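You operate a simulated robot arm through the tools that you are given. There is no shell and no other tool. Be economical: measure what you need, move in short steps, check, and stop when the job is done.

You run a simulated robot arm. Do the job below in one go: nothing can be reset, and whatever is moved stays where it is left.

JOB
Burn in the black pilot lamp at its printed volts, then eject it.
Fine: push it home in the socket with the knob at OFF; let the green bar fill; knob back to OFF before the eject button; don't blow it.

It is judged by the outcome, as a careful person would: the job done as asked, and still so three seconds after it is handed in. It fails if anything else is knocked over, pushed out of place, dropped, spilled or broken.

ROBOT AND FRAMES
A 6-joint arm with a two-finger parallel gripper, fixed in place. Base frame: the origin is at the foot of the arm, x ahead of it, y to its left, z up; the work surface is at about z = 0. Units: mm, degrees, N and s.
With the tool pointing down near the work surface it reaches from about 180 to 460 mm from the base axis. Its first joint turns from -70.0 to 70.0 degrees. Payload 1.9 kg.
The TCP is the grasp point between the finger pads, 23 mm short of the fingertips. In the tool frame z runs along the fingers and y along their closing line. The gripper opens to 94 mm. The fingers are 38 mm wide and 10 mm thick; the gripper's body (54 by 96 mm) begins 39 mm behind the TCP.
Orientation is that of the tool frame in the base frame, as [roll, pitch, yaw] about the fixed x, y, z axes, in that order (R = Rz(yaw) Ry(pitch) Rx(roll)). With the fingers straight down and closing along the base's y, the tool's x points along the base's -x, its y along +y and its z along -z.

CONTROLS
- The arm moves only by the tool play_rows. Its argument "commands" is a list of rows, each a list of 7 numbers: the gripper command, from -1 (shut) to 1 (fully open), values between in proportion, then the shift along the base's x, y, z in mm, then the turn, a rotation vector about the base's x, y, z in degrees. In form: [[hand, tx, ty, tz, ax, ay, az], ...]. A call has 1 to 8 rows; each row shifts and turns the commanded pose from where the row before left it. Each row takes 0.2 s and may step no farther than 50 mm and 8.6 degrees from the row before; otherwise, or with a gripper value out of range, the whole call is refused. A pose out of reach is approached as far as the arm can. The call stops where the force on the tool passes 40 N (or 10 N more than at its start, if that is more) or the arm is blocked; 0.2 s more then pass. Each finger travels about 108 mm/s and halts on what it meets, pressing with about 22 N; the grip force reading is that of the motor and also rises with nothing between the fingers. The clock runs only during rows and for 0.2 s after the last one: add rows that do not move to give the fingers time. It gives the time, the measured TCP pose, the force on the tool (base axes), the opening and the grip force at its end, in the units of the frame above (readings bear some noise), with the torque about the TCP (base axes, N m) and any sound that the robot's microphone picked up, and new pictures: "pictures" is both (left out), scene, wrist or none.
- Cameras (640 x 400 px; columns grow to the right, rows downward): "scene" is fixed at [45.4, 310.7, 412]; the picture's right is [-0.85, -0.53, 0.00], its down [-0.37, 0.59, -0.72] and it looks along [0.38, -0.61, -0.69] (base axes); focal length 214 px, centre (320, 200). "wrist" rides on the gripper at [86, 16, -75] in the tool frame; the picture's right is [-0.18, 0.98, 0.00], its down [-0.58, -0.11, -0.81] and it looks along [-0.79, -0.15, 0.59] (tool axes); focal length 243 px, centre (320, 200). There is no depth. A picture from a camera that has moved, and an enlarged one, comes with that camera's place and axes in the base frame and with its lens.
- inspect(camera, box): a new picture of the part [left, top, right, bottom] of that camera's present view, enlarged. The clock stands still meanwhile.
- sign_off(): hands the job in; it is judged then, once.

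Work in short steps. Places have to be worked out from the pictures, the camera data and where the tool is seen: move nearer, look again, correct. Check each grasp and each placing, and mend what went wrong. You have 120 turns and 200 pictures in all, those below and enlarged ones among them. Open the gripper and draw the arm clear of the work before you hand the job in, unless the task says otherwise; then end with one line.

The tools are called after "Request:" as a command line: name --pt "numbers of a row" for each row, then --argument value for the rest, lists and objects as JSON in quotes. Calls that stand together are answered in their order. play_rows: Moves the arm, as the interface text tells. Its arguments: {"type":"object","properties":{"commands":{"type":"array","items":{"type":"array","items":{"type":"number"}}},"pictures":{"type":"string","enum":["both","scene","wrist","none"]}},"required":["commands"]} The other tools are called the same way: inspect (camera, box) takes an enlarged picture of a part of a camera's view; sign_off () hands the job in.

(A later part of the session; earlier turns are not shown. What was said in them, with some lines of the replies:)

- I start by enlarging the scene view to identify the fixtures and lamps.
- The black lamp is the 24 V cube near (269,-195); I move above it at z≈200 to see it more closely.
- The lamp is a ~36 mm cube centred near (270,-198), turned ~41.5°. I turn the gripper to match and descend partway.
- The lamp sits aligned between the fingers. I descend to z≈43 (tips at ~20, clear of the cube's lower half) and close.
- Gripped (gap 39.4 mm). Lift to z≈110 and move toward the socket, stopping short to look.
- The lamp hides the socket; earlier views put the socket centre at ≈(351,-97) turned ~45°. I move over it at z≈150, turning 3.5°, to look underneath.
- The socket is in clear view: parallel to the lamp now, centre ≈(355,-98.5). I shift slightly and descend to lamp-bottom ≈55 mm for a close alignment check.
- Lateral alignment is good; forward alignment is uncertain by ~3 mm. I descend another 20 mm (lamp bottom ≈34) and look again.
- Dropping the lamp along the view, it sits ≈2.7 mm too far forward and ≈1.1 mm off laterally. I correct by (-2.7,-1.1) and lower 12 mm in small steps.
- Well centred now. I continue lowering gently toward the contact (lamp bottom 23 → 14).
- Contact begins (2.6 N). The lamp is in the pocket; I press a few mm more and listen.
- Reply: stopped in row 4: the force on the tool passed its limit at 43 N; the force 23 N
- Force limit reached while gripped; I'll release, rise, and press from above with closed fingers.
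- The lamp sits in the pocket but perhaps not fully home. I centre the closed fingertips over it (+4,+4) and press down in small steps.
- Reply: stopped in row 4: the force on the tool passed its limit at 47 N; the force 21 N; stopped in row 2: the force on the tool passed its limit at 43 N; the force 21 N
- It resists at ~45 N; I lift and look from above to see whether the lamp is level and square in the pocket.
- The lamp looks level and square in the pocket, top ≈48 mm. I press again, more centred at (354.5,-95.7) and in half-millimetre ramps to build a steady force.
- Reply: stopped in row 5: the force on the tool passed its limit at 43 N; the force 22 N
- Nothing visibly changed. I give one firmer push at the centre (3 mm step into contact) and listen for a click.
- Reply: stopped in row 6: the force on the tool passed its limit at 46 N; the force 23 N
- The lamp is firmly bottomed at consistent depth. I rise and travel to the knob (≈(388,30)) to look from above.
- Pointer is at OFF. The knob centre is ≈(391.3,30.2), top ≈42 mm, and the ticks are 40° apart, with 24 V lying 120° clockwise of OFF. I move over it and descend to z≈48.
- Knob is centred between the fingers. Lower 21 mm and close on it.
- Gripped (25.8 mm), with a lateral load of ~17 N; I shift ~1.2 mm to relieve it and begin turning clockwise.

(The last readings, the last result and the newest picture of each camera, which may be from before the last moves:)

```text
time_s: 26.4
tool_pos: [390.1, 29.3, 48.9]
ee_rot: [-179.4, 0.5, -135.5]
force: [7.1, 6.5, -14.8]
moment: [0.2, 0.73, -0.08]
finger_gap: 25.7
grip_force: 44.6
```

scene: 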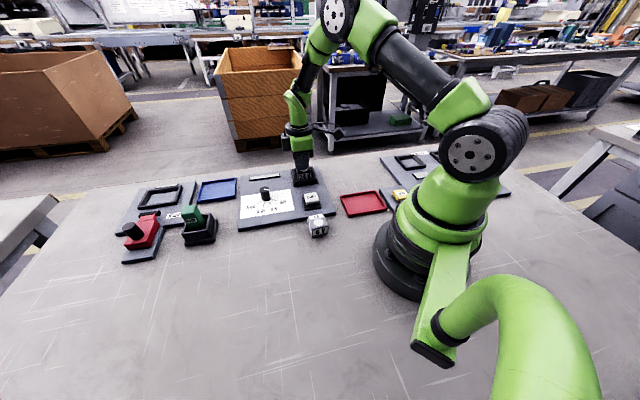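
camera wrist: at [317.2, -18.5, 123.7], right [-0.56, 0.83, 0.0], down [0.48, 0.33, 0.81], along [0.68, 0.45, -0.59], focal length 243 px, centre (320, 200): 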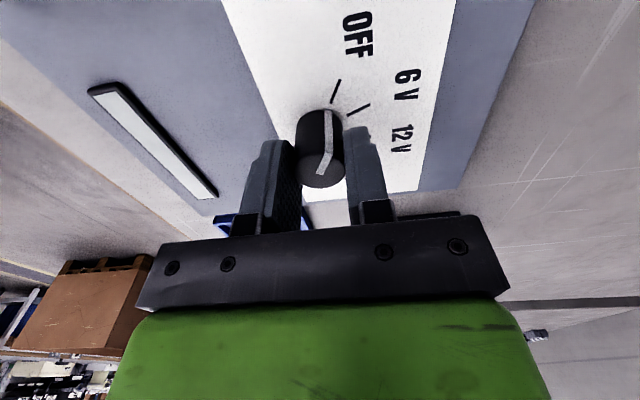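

Request:
play_rows --pt "-0.7 0 0 0 0 0 -8" --pt "-0.7 0 0 0 0 0 -8" --pt "-0.7 0 0 0 0 0 -8" --pt "-0.7 0 0 0 0 0 0" --pictures "wrist"

```text
time_s: 27.4
tool_pos: [391.1, 29.6, 49.2]
ee_rot: [-179.4, 0.7, -159.6]
force: [24.3, -17.5, -27.2]
moment: [0.68, -0.34, 0.03]
finger_gap: 25.5
grip_force: 45.0
camera wrist: at [303.5, 15.4, 123.5], right [-0.17, 0.99, -0.01], down [0.57, 0.1, 0.81], along [0.8, 0.13, -0.58], focal length 243 px, centre (320, 200)
```

wrist: 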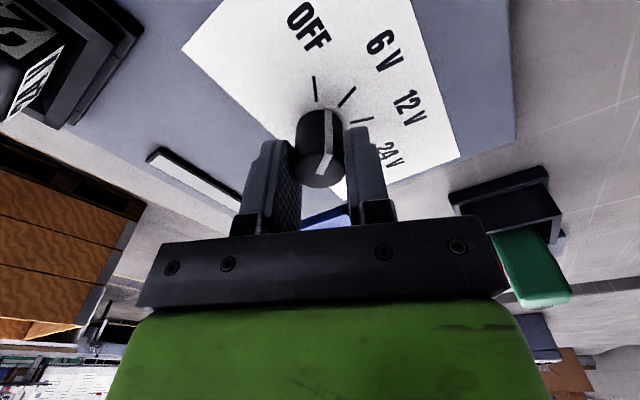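

The knob turns with the gripper, but side loads built up; I relieve them by shifting along the measured force.

Request:
play_rows --pt "-0.7 1 -0.8 -1.2 0 0 0" --pt "-0.7 0 0 0 0 0 0" --pictures "none"

```text
time_s: 28.0
tool_pos: [391.3, 29.5, 50.5]
ee_rot: [-179.6, 0.3, -159.7]
force: [-9.8, -19.6, 29.2]
moment: [0.21, 0.49, 0.02]
finger_gap: 25.8
grip_force: 44.9
```

Request:
play_rows --pt "-0.7 -0.2 -0.6 0.6 0 0 0" --pt "-0.7 0 0 0 0 0 0" --pictures "none"

```text
time_s: 28.6
tool_pos: [390.4, 29.0, 49.6]
ee_rot: [-179.6, 0.5, -159.5]
force: [2.8, -9.9, 18.7]
moment: [0.06, 1.14, -0.01]
finger_gap: 25.9
grip_force: 45.3
```

Loads are lower. Since the knob axis appears ~2.4 mm off the TCP, I add small compensating shifts while turning on by 32°.

Request:
play_rows --pt "-0.7 0.04 -0.33 0 0 0 -8" --pt "-0.7 0 -0.33 0.2 0 0 -8" --pt "-0.7 -0.05 -0.33 0.2 0 0 -8" --pt "-0.7 0 0 0 0 0 0" --pictures "none"

```text
time_s: 29.6
tool_pos: [390.9, 28.8, 50.1]
ee_rot: [-179.6, 0.5, 176.4]
force: [17.1, 6.6, -12.3]
moment: [0.52, -1.27, -0.05]
finger_gap: 25.9
grip_force: 45.1
```

Request:
play_rows --pt "-0.7 0.3 -0.25 -0.2 0 0 -8" --pt "-0.7 0.1 -0.3 -0.1 0 0 -8" --pt "-0.7 0 -0.3 0 0 0 -8" --pt "-0.7 0 0 0 0 0 0" --pictures "wrist"

```text
time_s: 30.6
tool_pos: [389.9, 26.4, 48.4]
ee_rot: [-179.6, 0.4, 152.3]
force: [2.5, 19.3, 9.7]
moment: [0.2, -1.04, -0.06]
finger_gap: 25.8
grip_force: 45.1
camera wrist: at [322.1, 83.4, 123.5], right [0.62, 0.78, -0.01], down [0.46, -0.36, 0.81], along [0.63, -0.51, -0.58], focal length 243 px, centre (320, 200)
```

wrist: 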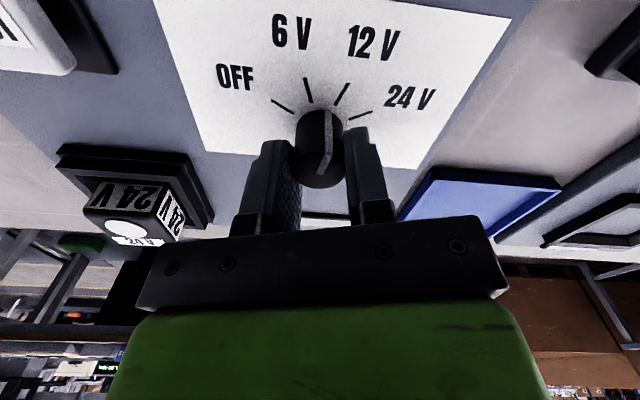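

Turned 72° cleanly, pointer near 12 V. Continue 24° more with relief shifts.

Request:
play_rows --pt "-0.7 0 0.3 0 0 0 -8" --pt "-0.7 -0.1 0 0 0 0 -8" --pt "-0.7 -0.1 0 0 0 0 -8" --pt "-0.7 0 0 0 0 0 0" --pictures "none"

```text
time_s: 31.6
tool_pos: [390.7, 26.8, 49.5]
ee_rot: [-179.5, 0.4, 128.2]
force: [-12.4, 11.9, 26.7]
moment: [0.82, -0.03, -0.01]
finger_gap: 26.0
grip_force: 45.7
```

Request:
play_rows --pt "-0.7 -0.4 0.2 0.5 0 0 -8" --pt "-0.7 -0.3 0 0.2 0 0 -8" --pt "-0.7 -0.2 0 0 0 0 -8" --pt "-0.7 0 0 0 0 0 0"

Request:
inspect --camera "wrist" --box '[220, 0, 460, 220]'

Request:
inspect --camera "scene" --box '[230, 150, 330, 220]'

```text
time_s: 32.6
tool_pos: [388.8, 25.0, 48.0]
ee_rot: [-179.4, 0.5, 104.3]
force: [-3.3, -6.9, 0.9]
moment: [0.99, -0.34, 0.03]
finger_gap: 25.7
grip_force: 44.6
camera wrist: at [384.8, 115.6, 123.2], right [1.0, 0.07, -0.01], down [0.04, -0.58, 0.81], along [0.05, -0.81, -0.58], focal length 243 px, centre (320, 200)
```

scene: 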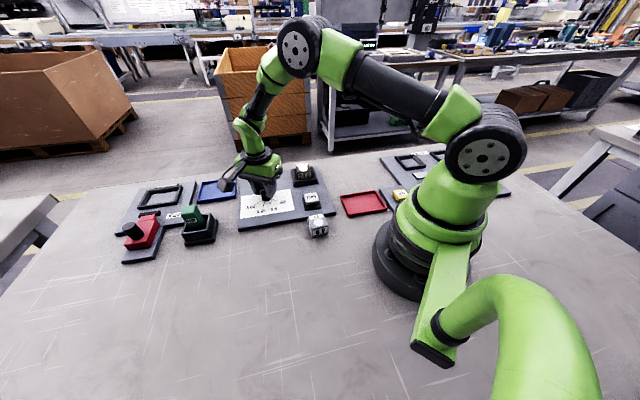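
wrist: 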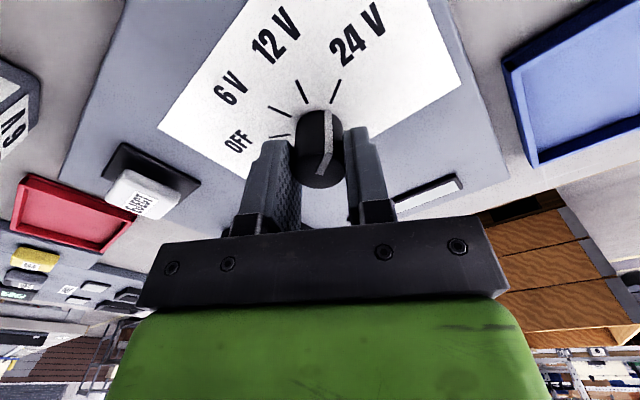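

```text
1.82 times, centred on (340, 110) of wrist
camera zoom: at [384.8, 115.6, 123.2], right [1.0, 0.07, -0.01], down [0.04, -0.58, 0.81], along [0.05, -0.81, -0.58], focal length 441 px, centre (284, 364)
```

zoom: 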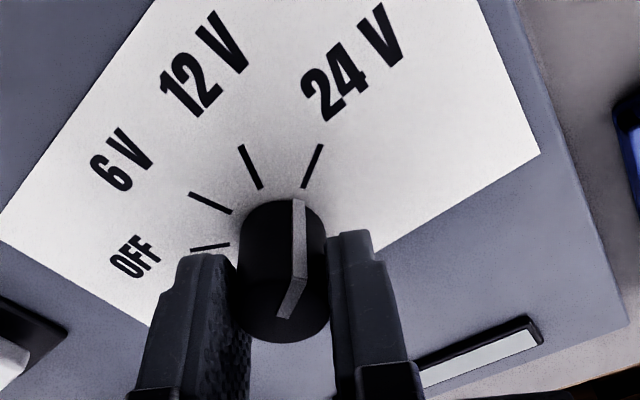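

```text
5.71 times, centred on (280, 185) of scene
camera zoom: at [45.5, 310.7, 412.0], right [-0.85, -0.53, 0.0], down [-0.37, 0.59, -0.72], along [0.38, -0.61, -0.69], focal length 1226 px, centre (549, 286)
```

zoom: 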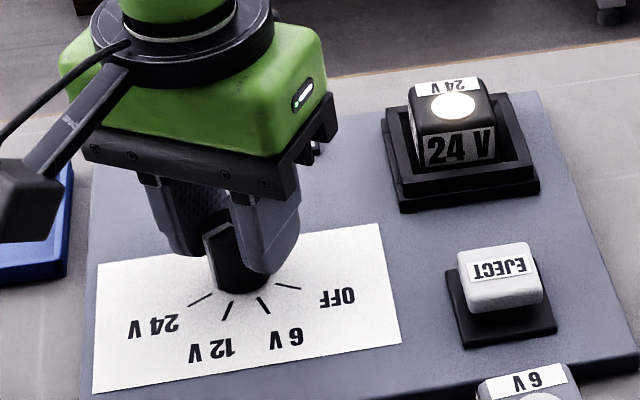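

The lamp is lit, so it is home. The pointer is within a few degrees of 24 V; I nudge 3° more and check the bar.

Request:
play_rows --pt "-0.7 0 0 0 0 0 -3" --pt "-0.7 0 0 0 0 0 0" --pictures "none"

Request:
inspect --camera "wrist" --box '[280, 20, 540, 220]'

```text
time_s: 33.2
tool_pos: [389.7, 27.1, 48.8]
ee_rot: [-179.4, 0.6, 101.5]
force: [-7.5, -12.4, -5.3]
moment: [-0.67, -0.69, 0.26]
finger_gap: 25.7
grip_force: 45.1
```

```text
2.00 times, centred on (410, 120) of wrist
camera zoom: at [389.2, 116.3, 123.2], right [1.0, 0.01, -0.01], down [0.01, -0.58, 0.81], along [0.01, -0.81, -0.58], focal length 485 px, centre (140, 360)
```

zoom: 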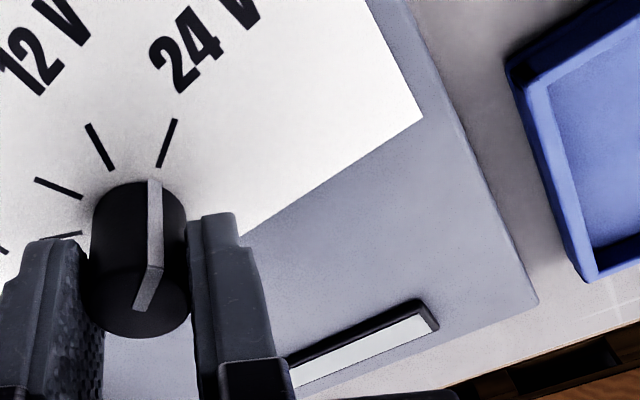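

Torque rose to 0.26 N·m — the knob is at its 24 V stop. I wait holding it and watch the bar.

Request:
play_rows --pt "-0.7 0 0 0 0 0 0" --pt "-0.7 0 0 0 0 0 0" --pt "-0.7 0 0 0 0 0 0" --pt "-0.7 0 0 0 0 0 0" --pictures "none"

Request:
inspect --camera "wrist" --box '[380, 140, 540, 240]'

Request:
inspect --camera "scene" --box '[230, 150, 330, 220]'

```text
time_s: 34.2
tool_pos: [388.5, 27.5, 50.1]
ee_rot: [-179.4, 0.5, 101.3]
force: [-9.7, -22.2, -13.8]
moment: [-0.32, -0.65, 0.12]
finger_gap: 25.8
grip_force: 44.9
```

```text
4.00 times, centred on (460, 190) of wrist
camera zoom: at [389.3, 116.2, 123.3], right [1.0, 0.01, -0.01], down [0.01, -0.58, 0.81], along [0.01, -0.81, -0.58], focal length 970 px, centre (-240, 240)
```

zoom: 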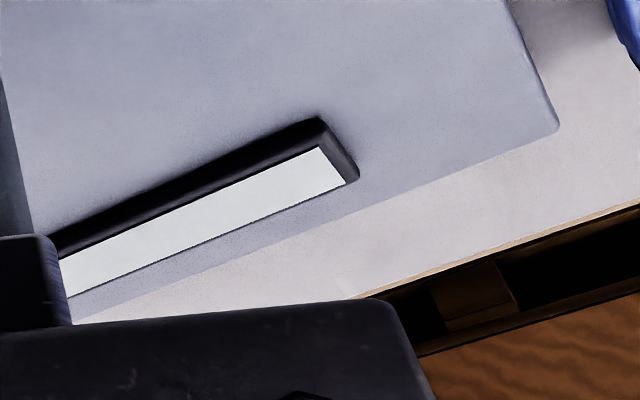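

```text
5.71 times, centred on (280, 185) of scene
camera zoom: at [45.5, 310.7, 411.9], right [-0.85, -0.53, 0.0], down [-0.37, 0.59, -0.72], along [0.38, -0.61, -0.69], focal length 1226 px, centre (549, 286)
```

zoom: 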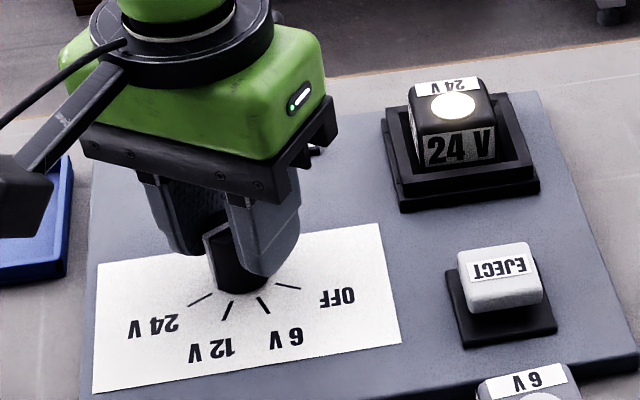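

The visible end of the bar is still unfilled (it likely fills from the hidden end). I keep holding and wait.

Request:
play_rows --pt "-0.7 0 0 0 0 0 0" --pt "-0.7 0 0 0 0 0 0" --pt "-0.7 0 0 0 0 0 0" --pt "-0.7 0 0 0 0 0 0" --pt "-0.7 0 0 0 0 0 0" --pt "-0.7 0 0 0 0 0 0" --pt "-0.7 0 0 0 0 0 0" --pt "-0.7 0 0 0 0 0 0" --pictures "wrist"

Request:
inspect --camera "scene" --box '[230, 150, 330, 220]'

```text
time_s: 36.0
tool_pos: [388.9, 26.8, 49.4]
ee_rot: [-179.4, 0.5, 101.5]
force: [-13.0, -30.0, -20.0]
moment: [-0.06, -0.58, 0.04]
finger_gap: 25.9
grip_force: 45.3
camera wrist: at [389.2, 116.3, 123.3], right [1.0, 0.01, -0.01], down [0.02, -0.58, 0.81], along [0.01, -0.81, -0.58], focal length 243 px, centre (320, 200)
```

wrist: 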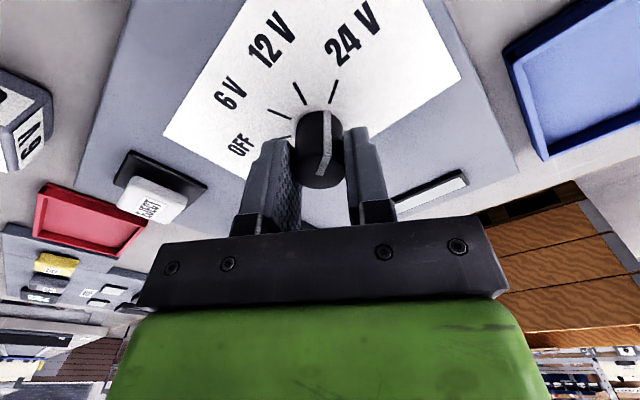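

```text
5.71 times, centred on (280, 185) of scene
camera zoom: at [45.5, 310.8, 411.9], right [-0.85, -0.53, 0.0], down [-0.37, 0.59, -0.72], along [0.38, -0.61, -0.69], focal length 1226 px, centre (549, 286)
```

zoom: 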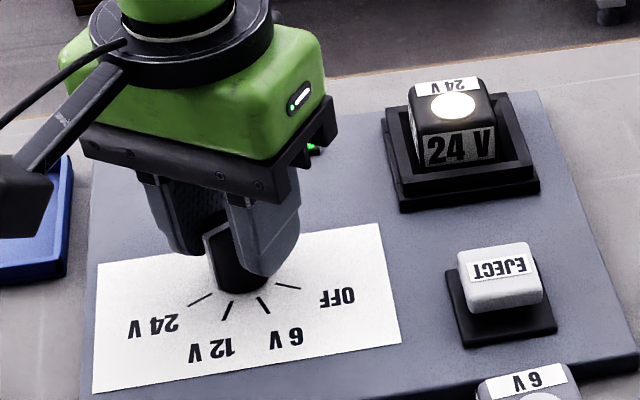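

Green is appearing at the lamp end of the bar — it's filling. I relieve the side load slightly and keep waiting.

Request:
play_rows --pt "-0.7 -0.2 -0.5 -0.4 0 0 0" --pt "-0.7 0 0 0 0 0 0" --pt "-0.7 0 0 0 0 0 0" --pt "-0.7 0 0 0 0 0 0" --pt "-0.7 0 0 0 0 0 0" --pt "-0.7 0 0 0 0 0 0" --pt "-0.7 0 0 0 0 0 0" --pt "-0.7 0 0 0 0 0 0" --pictures "wrist"

```text
time_s: 37.8
tool_pos: [388.9, 27.2, 48.9]
ee_rot: [-179.5, 0.4, 101.4]
force: [-22.7, -15.4, 0.5]
moment: [-0.52, -0.46, 0.06]
finger_gap: 25.6
grip_force: 45.6
camera wrist: at [389.2, 116.3, 123.5], right [1.0, 0.01, -0.01], down [0.01, -0.58, 0.81], along [0.01, -0.81, -0.58], focal length 243 px, centre (320, 200)
```

wrist: 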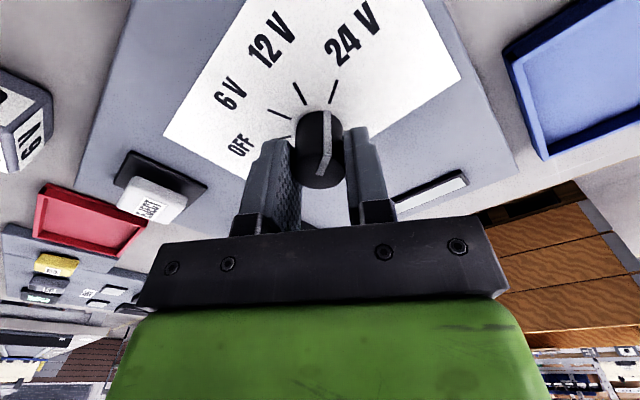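

Request:
play_rows --pt "-0.7 -0.4 -0.2 0 0 0 0" --pt "-0.7 0 0 0 0 0 0" --pt "-0.7 0 0 0 0 0 0" --pt "-0.7 0 0 0 0 0 0" --pt "-0.7 0 0 0 0 0 0" --pt "-0.7 0 0 0 0 0 0" --pt "-0.7 0 0 0 0 0 0" --pt "-0.7 0 0 0 0 0 0" --pictures "none"

Request:
inspect --camera "wrist" --box '[380, 140, 540, 240]'

```text
time_s: 39.6
tool_pos: [389.2, 27.1, 48.9]
ee_rot: [-179.6, 0.6, 101.5]
force: [-10.9, -8.8, -2.6]
moment: [0.45, -0.44, 0.05]
finger_gap: 25.8
grip_force: 45.7
```

```text
4.00 times, centred on (460, 190) of wrist
camera zoom: at [389.0, 116.3, 123.5], right [1.0, 0.01, -0.01], down [0.01, -0.58, 0.81], along [0.01, -0.81, -0.58], focal length 970 px, centre (-240, 240)
```

zoom: 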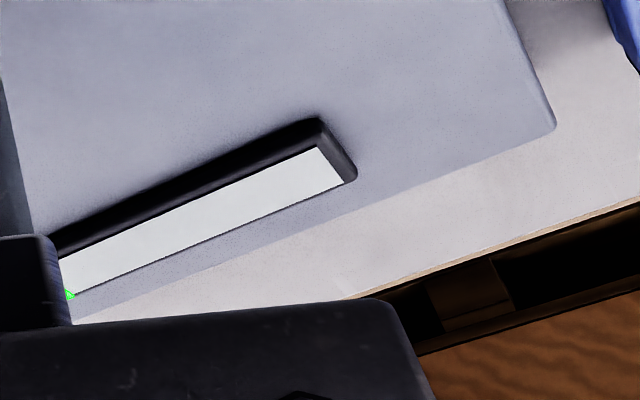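

The green has reached the visible part of the bar. I keep waiting.

Request:
play_rows --pt "-0.7 0 0 0 0 0 0" --pt "-0.7 0 0 0 0 0 0" --pt "-0.7 0 0 0 0 0 0" --pt "-0.7 0 0 0 0 0 0" --pt "-0.7 0 0 0 0 0 0" --pt "-0.7 0 0 0 0 0 0" --pt "-0.7 0 0 0 0 0 0" --pt "-0.7 0 0 0 0 0 0" --pictures "none"

Request:
inspect --camera "wrist" --box '[380, 140, 540, 240]'

```text
time_s: 41.4
tool_pos: [388.8, 27.0, 48.4]
ee_rot: [-179.6, 0.6, 101.4]
force: [-4.9, -2.7, -4.1]
moment: [-0.2, -0.59, 0.02]
finger_gap: 25.9
grip_force: 45.3
```

```text
4.00 times, centred on (460, 190) of wrist
camera zoom: at [389.0, 116.3, 123.5], right [1.0, 0.01, -0.01], down [0.01, -0.58, 0.81], along [0.01, -0.81, -0.58], focal length 970 px, centre (-240, 240)
```

zoom: 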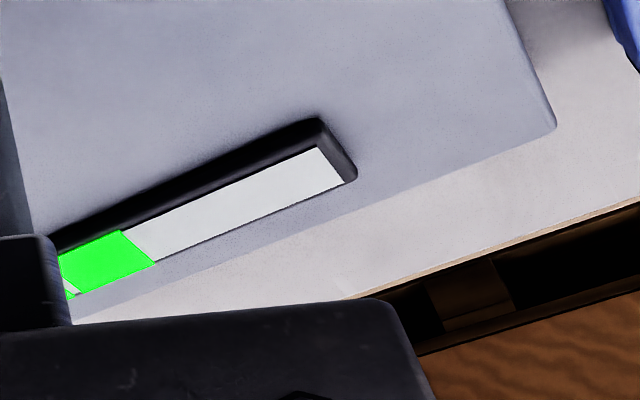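

About 4.5 s remain at this rate.

Request:
play_rows --pt "-0.7 0 0 0 0 0 0" --pt "-0.7 0 0 0 0 0 0" --pt "-0.7 0 0 0 0 0 0" --pt "-0.7 0 0 0 0 0 0" --pt "-0.7 0 0 0 0 0 0" --pt "-0.7 0 0 0 0 0 0" --pt "-0.7 0 0 0 0 0 0" --pt "-0.7 0 0 0 0 0 0" --pictures "none"

Request:
play_rows --pt "-0.7 0 0 0 0 0 0" --pt "-0.7 0 0 0 0 0 0" --pt "-0.7 0 0 0 0 0 0" --pt "-0.7 0 0 0 0 0 0" --pt "-0.7 0 0 0 0 0 0" --pt "-0.7 0 0 0 0 0 0" --pt "-0.7 0 0 0 0 0 0" --pt "-0.7 0 0 0 0 0 0" --pictures "none"

Request:
inspect --camera "wrist" --box '[380, 140, 540, 240]'

```text
time_s: 43.2
tool_pos: [389.1, 27.7, 49.6]
ee_rot: [-179.6, 0.4, 101.4]
force: [-1.5, -0.6, -3.4]
moment: [0.3, -0.57, -0.04]
finger_gap: 25.8
grip_force: 44.9
```

```text
time_s: 45.0
tool_pos: [389.3, 27.1, 49.6]
ee_rot: [-179.6, 0.6, 101.5]
force: [1.9, 1.2, -1.3]
moment: [0.12, -0.6, 0.02]
finger_gap: 25.8
grip_force: 45.3
```

```text
4.00 times, centred on (460, 190) of wrist
camera zoom: at [389.0, 116.3, 123.5], right [1.0, 0.01, -0.01], down [0.01, -0.58, 0.81], along [0.01, -0.81, -0.58], focal length 970 px, centre (-240, 240)
```

zoom: 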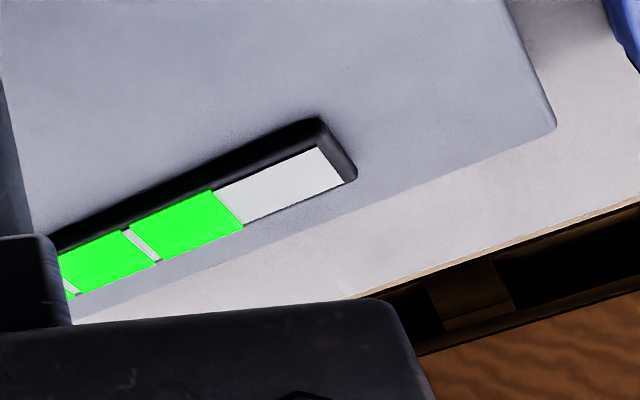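

One segment remains.

Request:
play_rows --pt "-0.7 0 0 0 0 0 0" --pt "-0.7 0 0 0 0 0 0" --pt "-0.7 0 0 0 0 0 0" --pt "-0.7 0 0 0 0 0 0" --pt "-0.7 0 0 0 0 0 0" --pt "-0.7 0 0 0 0 0 0" --pt "-0.7 0 0 0 0 0 0" --pictures "none"

Request:
inspect --camera "wrist" --box '[380, 140, 540, 240]'

```text
time_s: 46.6
tool_pos: [389.1, 26.6, 49.6]
ee_rot: [-179.6, 0.5, 101.4]
force: [1.6, 3.2, -2.0]
moment: [0.17, -0.58, -0.01]
finger_gap: 25.9
grip_force: 45.2
```

```text
4.00 times, centred on (460, 190) of wrist
camera zoom: at [389.0, 116.3, 123.5], right [1.0, 0.01, -0.01], down [0.01, -0.58, 0.81], along [0.01, -0.81, -0.58], focal length 970 px, centre (-240, 240)
```

zoom: 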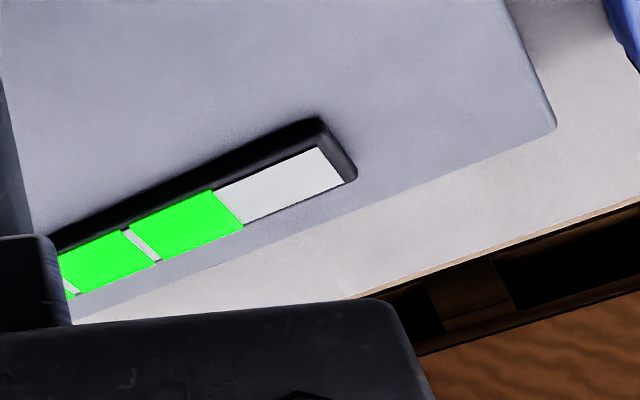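

Request:
play_rows --pt "-0.7 0 0 0 0 0 0" --pt "-0.7 0 0 0 0 0 0" --pt "-0.7 0 0 0 0 0 0" --pt "-0.7 0 0 0 0 0 0" --pt "-0.7 0 0 0 0 0 0" --pt "-0.7 0 0 0 0 0 0" --pt "-0.7 0 0 0 0 0 0" --pictures "none"

Request:
inspect --camera "wrist" --box '[380, 140, 540, 240]'

```text
time_s: 48.2
tool_pos: [389.2, 27.6, 49.0]
ee_rot: [-179.6, 0.5, 101.5]
force: [3.2, 3.1, -0.5]
moment: [0.19, -0.6, 0.0]
finger_gap: 25.8
grip_force: 44.9
```

```text
4.00 times, centred on (460, 190) of wrist
camera zoom: at [389.0, 116.3, 123.5], right [1.0, 0.01, -0.01], down [0.01, -0.58, 0.81], along [0.01, -0.81, -0.58], focal length 970 px, centre (-240, 240)
```

zoom: 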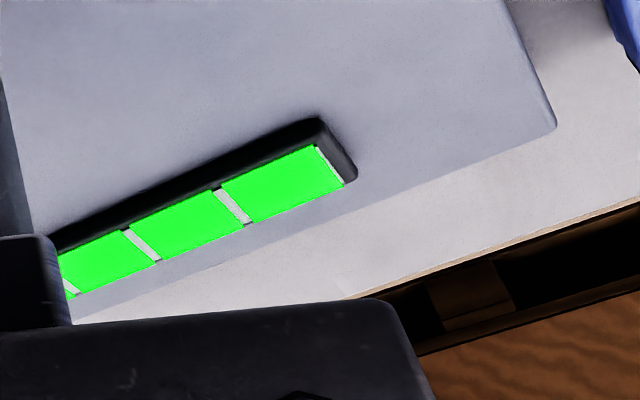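

The bar is full. I now turn the knob back counter-clockwise toward OFF, with reversed compensation.

Request:
play_rows --pt "-0.7 0 0 0 0 0 8" --pt "-0.7 0.2 0.1 0 0 0 8" --pt "-0.7 0.3 0.1 0 0 0 8" --pt "-0.7 0.2 0.1 0 0 0 8" --pt "-0.7 0 0 0 0 0 0" --pictures "none"

```text
time_s: 49.4
tool_pos: [389.9, 27.1, 50.0]
ee_rot: [-179.6, 0.3, 133.6]
force: [9.4, 13.3, -11.5]
moment: [0.38, -0.69, -0.03]
finger_gap: 25.4
grip_force: 45.1
```

Request:
play_rows --pt "-0.7 0.2 0.4 -0.2 0 0 8" --pt "-0.7 0.1 0.2 0 0 0 8" --pt "-0.7 0 0.2 0 0 0 8" --pt "-0.7 0 0.2 0 0 0 8" --pt "-0.7 0 0 0 0 0 0" --pictures "none"

```text
time_s: 50.6
tool_pos: [390.6, 28.3, 49.9]
ee_rot: [-179.6, 0.5, 165.4]
force: [1.7, 11.6, 6.5]
moment: [0.87, 0.39, -0.01]
finger_gap: 25.7
grip_force: 45.1
```

Request:
play_rows --pt "-0.7 0 0.4 0 0 0 8" --pt "-0.7 0 0.3 0 0 0 8" --pt "-0.7 0 0.3 0 0 0 8" --pt "-0.7 0 0.2 0 0 0 8" --pt "-0.7 0 0 0 0 0 0" --pictures "none"

```text
time_s: 51.8
tool_pos: [390.3, 28.6, 49.1]
ee_rot: [-179.5, 0.5, -162.4]
force: [11.0, 6.7, 0.1]
moment: [0.46, 0.59, 0.02]
finger_gap: 25.9
grip_force: 45.2
```

Request:
play_rows --pt "-0.7 0.2 0.2 0 0 0 8" --pt "-0.7 0 0.2 0 0 0 8" --pt "-0.7 0 0.1 0 0 0 8" --pt "-0.7 0 0 0 0 0 0" --pictures "none"

Request:
inspect --camera "wrist" --box '[240, 40, 440, 200]'

Request:
inspect --camera "scene" --box '[230, 150, 330, 220]'

```text
time_s: 52.8
tool_pos: [390.1, 29.0, 48.1]
ee_rot: [-179.7, 0.4, -138.6]
force: [-9.4, -2.5, 20.8]
moment: [0.32, 0.69, -0.35]
finger_gap: 25.9
grip_force: 45.1
```

```text
2.50 times, centred on (340, 120) of wrist
camera zoom: at [314.4, -14.9, 123.6], right [-0.51, 0.86, 0.0], down [0.5, 0.3, 0.81], along [0.7, 0.41, -0.59], focal length 606 px, centre (270, 400)
```

zoom: 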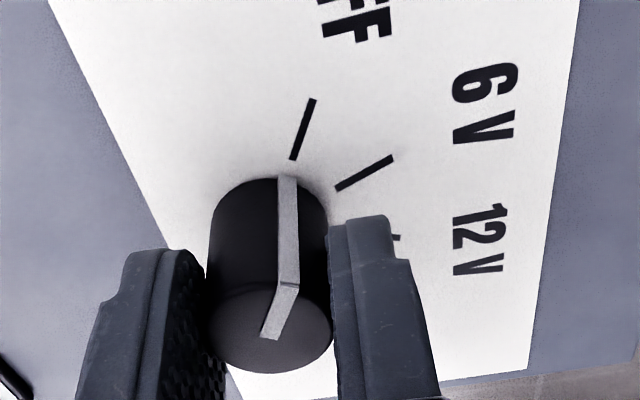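

```text
5.71 times, centred on (280, 185) of scene
camera zoom: at [45.4, 310.7, 412.0], right [-0.85, -0.53, 0.0], down [-0.37, 0.59, -0.72], along [0.38, -0.61, -0.69], focal length 1226 px, centre (549, 286)
```

zoom: 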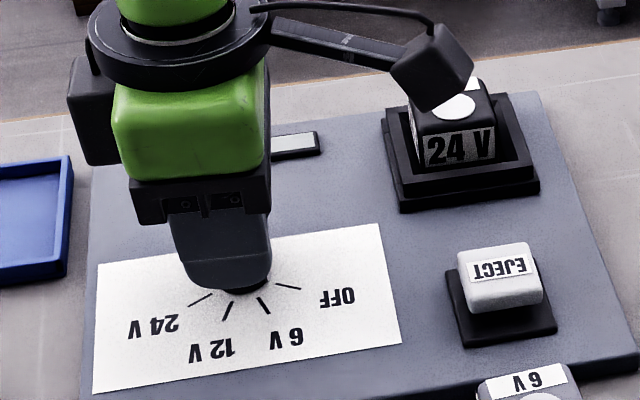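

The knob is at the OFF stop (torque −0.35 N·m) and the lamp is dark. I release, rise, and look.

Request:
play_rows --pt "-0.7 0 0 0 0 0 1.5" --pt "0 0 0 0 0 0 0" --pt "0 0 0 0 0 0 0" --pt "0 0 0 0 0 0 0" --pt "0 0 0 30 0 0 0" --pt "0 0 0 40 0 0 0" --pt "0 0 0 30 0 0 0" --pictures "none"

Request:
inspect --camera "wrist" --box '[200, 0, 440, 150]'

Request:
inspect --camera "scene" --box '[230, 150, 330, 220]'

```text
time_s: 54.4
tool_pos: [390.7, 28.2, 149.8]
ee_rot: [-179.6, 0.4, -137.0]
force: [0.3, -0.5, 0.1]
moment: [-0.05, 0.03, 0.0]
finger_gap: 47.1
grip_force: 0.1
```

```text
2.67 times, centred on (320, 75) of wrist
camera zoom: at [315.9, -17.1, 223.2], right [-0.54, 0.84, -0.01], down [0.49, 0.32, 0.81], along [0.69, 0.43, -0.58], focal length 647 px, centre (320, 533)
```

zoom: 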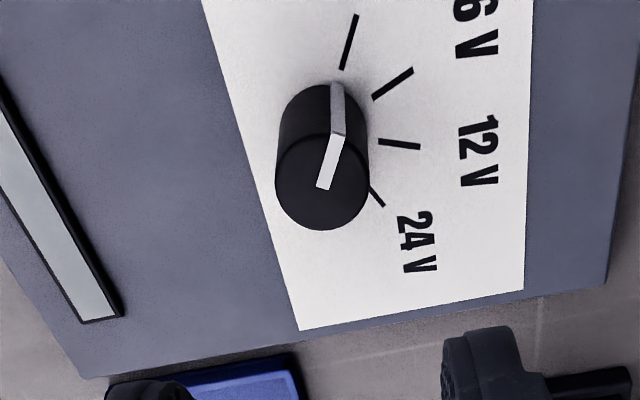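

```text
5.71 times, centred on (280, 185) of scene
camera zoom: at [45.4, 310.7, 412.0], right [-0.85, -0.53, 0.0], down [-0.37, 0.59, -0.72], along [0.38, -0.61, -0.69], focal length 1226 px, centre (549, 286)
```

zoom: 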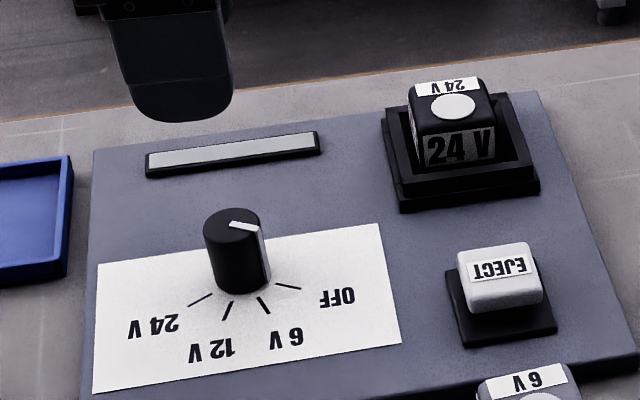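

Knob verified at OFF. Next, the eject button, ≈(275,-21): I close the fingers and move above it to look.

Request:
play_rows --pt "-1 -38.6 -16.4 -7 0 0 0" --pt "-1 -38.6 -16.4 -7 0 0 0" --pt "-1 -38.5 -16.4 -6 0 0 0" --pt "-1 0 0 0 0 0 0" --pt "-1 0 0 0 0 0 0" --pictures "wrist"

Request:
inspect --camera "wrist" --box '[220, 0, 420, 180]'

```text
time_s: 55.6
tool_pos: [273.6, -20.9, 128.8]
ee_rot: [-179.4, 0.5, -137.2]
force: [0.0, 0.0, 0.2]
moment: [-0.01, 0.04, -0.01]
finger_gap: 0.0
grip_force: 21.6
camera wrist: at [199.8, -66.2, 202.7], right [-0.53, 0.84, -0.01], down [0.49, 0.32, 0.81], along [0.69, 0.43, -0.58], focal length 243 px, centre (320, 200)
```

wrist: 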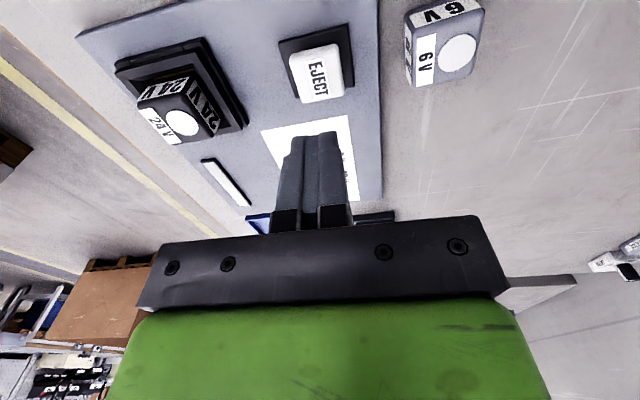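

```text
2.22 times, centred on (320, 90) of wrist
camera zoom: at [199.8, -66.2, 202.7], right [-0.53, 0.84, -0.01], down [0.49, 0.32, 0.81], along [0.69, 0.43, -0.58], focal length 539 px, centre (320, 444)
```

zoom: 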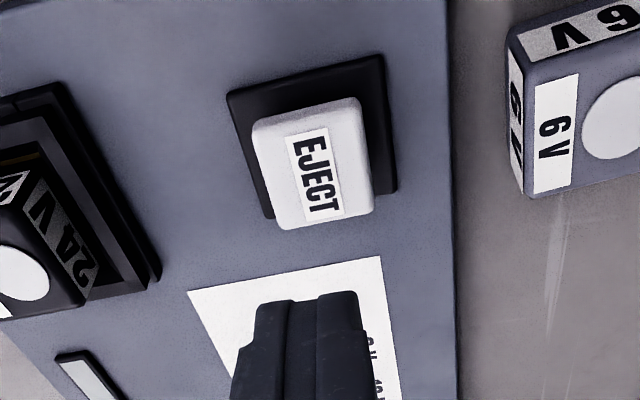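

Button centre ≈(278.5,-20). I align and descend, then press in small steps.

Request:
play_rows --pt "-1 4.3 0.9 -35 0 0 0" --pt "-1 0 0 -32 0 0 0" --pt "-1 0 0 0 0 0 0" --pt "-1 0 0 -3 0 0 0" --pt "-1 0 0 -3 0 0 0" --pt "-1 0 0 0 0 0 0" --pictures "none"

Request:
inspect --camera "scene" --box '[270, 150, 350, 220]'

```text
time_s: 57.0
tool_pos: [277.3, -20.1, 56.5]
ee_rot: [-179.6, 0.5, -137.1]
force: [-1.2, -0.7, 2.8]
moment: [-0.04, 0.07, -0.05]
finger_gap: 0.0
grip_force: 22.3
```

```text
5.71 times, centred on (310, 185) of scene
camera zoom: at [45.4, 310.7, 412.0], right [-0.85, -0.53, 0.0], down [-0.37, 0.59, -0.72], along [0.38, -0.61, -0.69], focal length 1226 px, centre (377, 286)
```

zoom: 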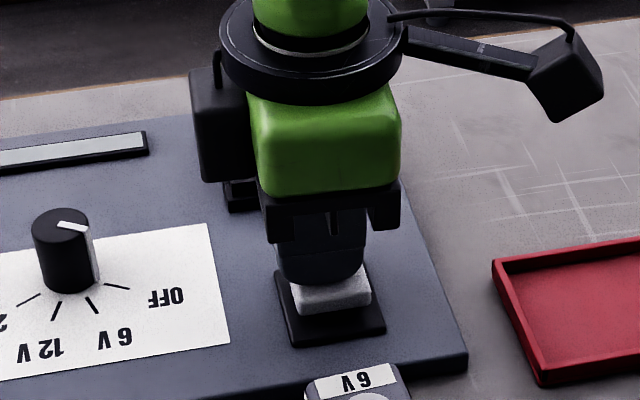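

Touching the button (2.8 N). Press further in 1 mm steps.

Request:
play_rows --pt "-1 0 0 -1 0 0 0" --pt "-1 0 0 -1 0 0 0" --pt "-1 0 0 -1 0 0 0" --pt "-1 0 0 -1 0 0 0" --pt "-1 0 0 0 0 0 0" --pictures "wrist"

```text
time_s: 58.2
tool_pos: [279.0, -19.1, 51.6]
ee_rot: [-179.7, 0.5, -137.1]
force: [-0.5, 0.9, 0.2]
moment: [-0.02, 0.0, -0.05]
finger_gap: 0.0
grip_force: 21.9
camera wrist: at [204.3, -65.3, 126.1], right [-0.53, 0.84, -0.01], down [0.49, 0.32, 0.81], along [0.69, 0.43, -0.58], focal length 243 px, centre (320, 200)
```

wrist: 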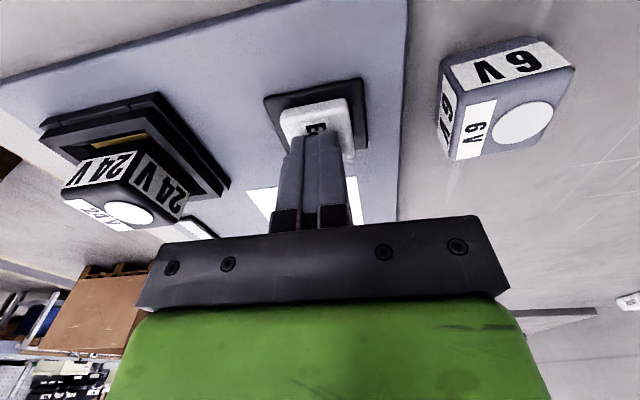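

The lamp appears to have popped up (gold visible beneath). I rise and check.

Request:
play_rows --pt "-1 0 0 30 0 0 0" --pt "-1 0 0 40 0 0 0" --pt "-1 0 0 40 0 0 0" --pt "-1 0 0 0 0 0 0"

Request:
inspect --camera "scene" --box '[230, 150, 330, 220]'

Request:
inspect --camera "wrist" --box '[100, 0, 420, 200]'

```text
time_s: 59.2
tool_pos: [278.4, -19.1, 163.2]
ee_rot: [-179.6, 0.5, -137.0]
force: [1.0, 0.5, 0.7]
moment: [0.04, 0.0, -0.01]
finger_gap: 0.0
grip_force: 21.8
camera wrist: at [204.2, -65.8, 237.5], right [-0.54, 0.84, -0.01], down [0.49, 0.32, 0.81], along [0.69, 0.43, -0.58], focal length 243 px, centre (320, 200)
```

scene: 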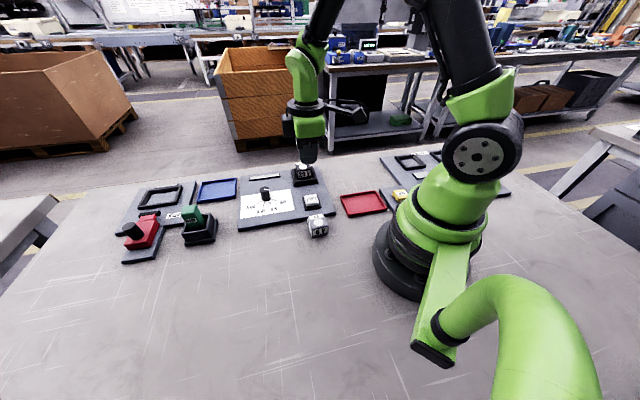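
wrist: 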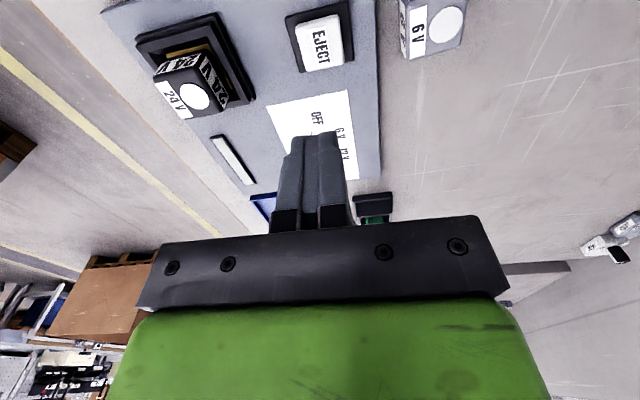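

```text
5.71 times, centred on (280, 185) of scene
camera zoom: at [45.4, 310.7, 412.0], right [-0.85, -0.53, 0.0], down [-0.37, 0.59, -0.72], along [0.38, -0.61, -0.69], focal length 1226 px, centre (549, 286)
```

zoom: 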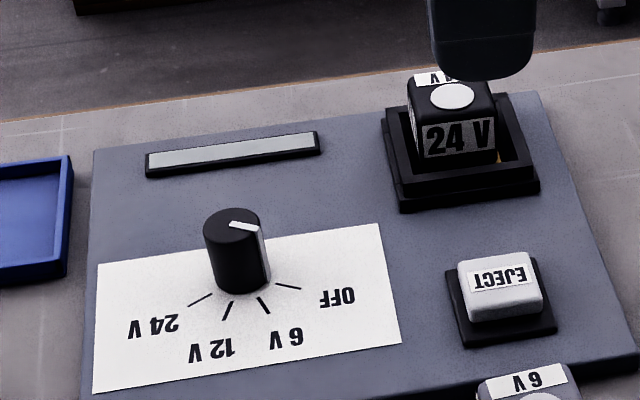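

```text
2.00 times, centred on (260, 100) of wrist
camera zoom: at [204.2, -65.8, 237.5], right [-0.54, 0.84, -0.01], down [0.49, 0.32, 0.81], along [0.69, 0.43, -0.58], focal length 485 px, centre (440, 400)
```

zoom: 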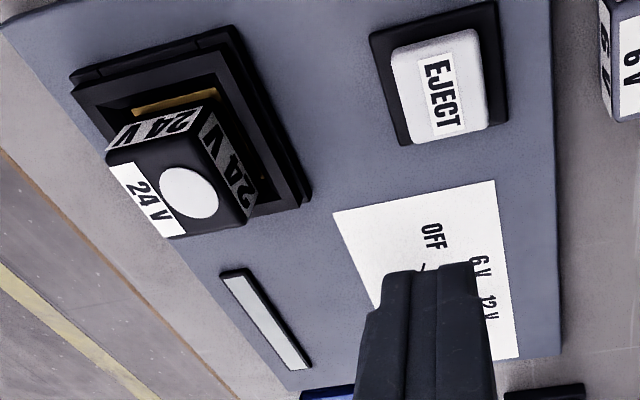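

The lamp has popped up out of its contact and rests in the pocket; knob at OFF. I open the gripper and retreat, then check one last time.

Request:
play_rows --pt "1 0 0 45 0 0 0" --pt "1 -10 0 45 0 0 8" --pt "1 -10 0 45 0 0 0" --pt "1 0 0 0 0 0 0" --pt "1 0 0 0 0 0 0" --pt "1 0 0 0 0 0 0" --pt "1 0 0 0 0 0 0" --pictures "none"

Request:
inspect --camera "scene" --box '[230, 140, 350, 240]'

```text
time_s: 60.8
tool_pos: [258.1, -19.1, 297.9]
ee_rot: [-179.6, 0.4, -128.9]
force: [0.4, 0.1, -0.3]
moment: [-0.02, 0.0, 0.01]
finger_gap: 94.3
grip_force: 0.1
```

```text
4.00 times, centred on (290, 190) of scene
camera zoom: at [45.4, 310.7, 412.0], right [-0.85, -0.53, 0.0], down [-0.37, 0.59, -0.72], along [0.38, -0.61, -0.69], focal length 858 px, centre (440, 240)
```

zoom: 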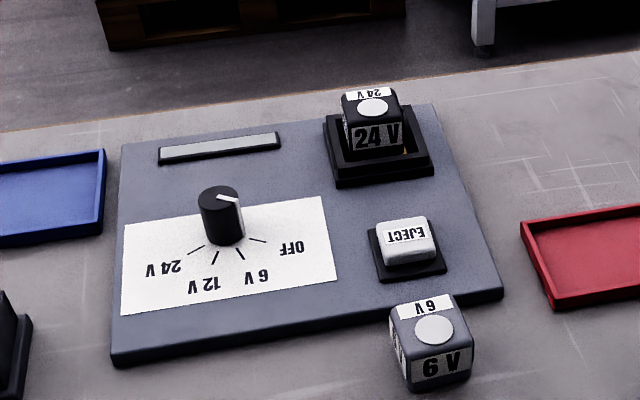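

Everything is in order: the lamp is ejected, the knob is at OFF, nothing else has been disturbed, and the arm is clear.

Request:
sign_off

```text
The job is handed in.
```

The black 24 V lamp was burned in at 24 V until the green bar filled, the knob was turned back to OFF, and the lamp was ejected; it is left sitting popped up in its socket.
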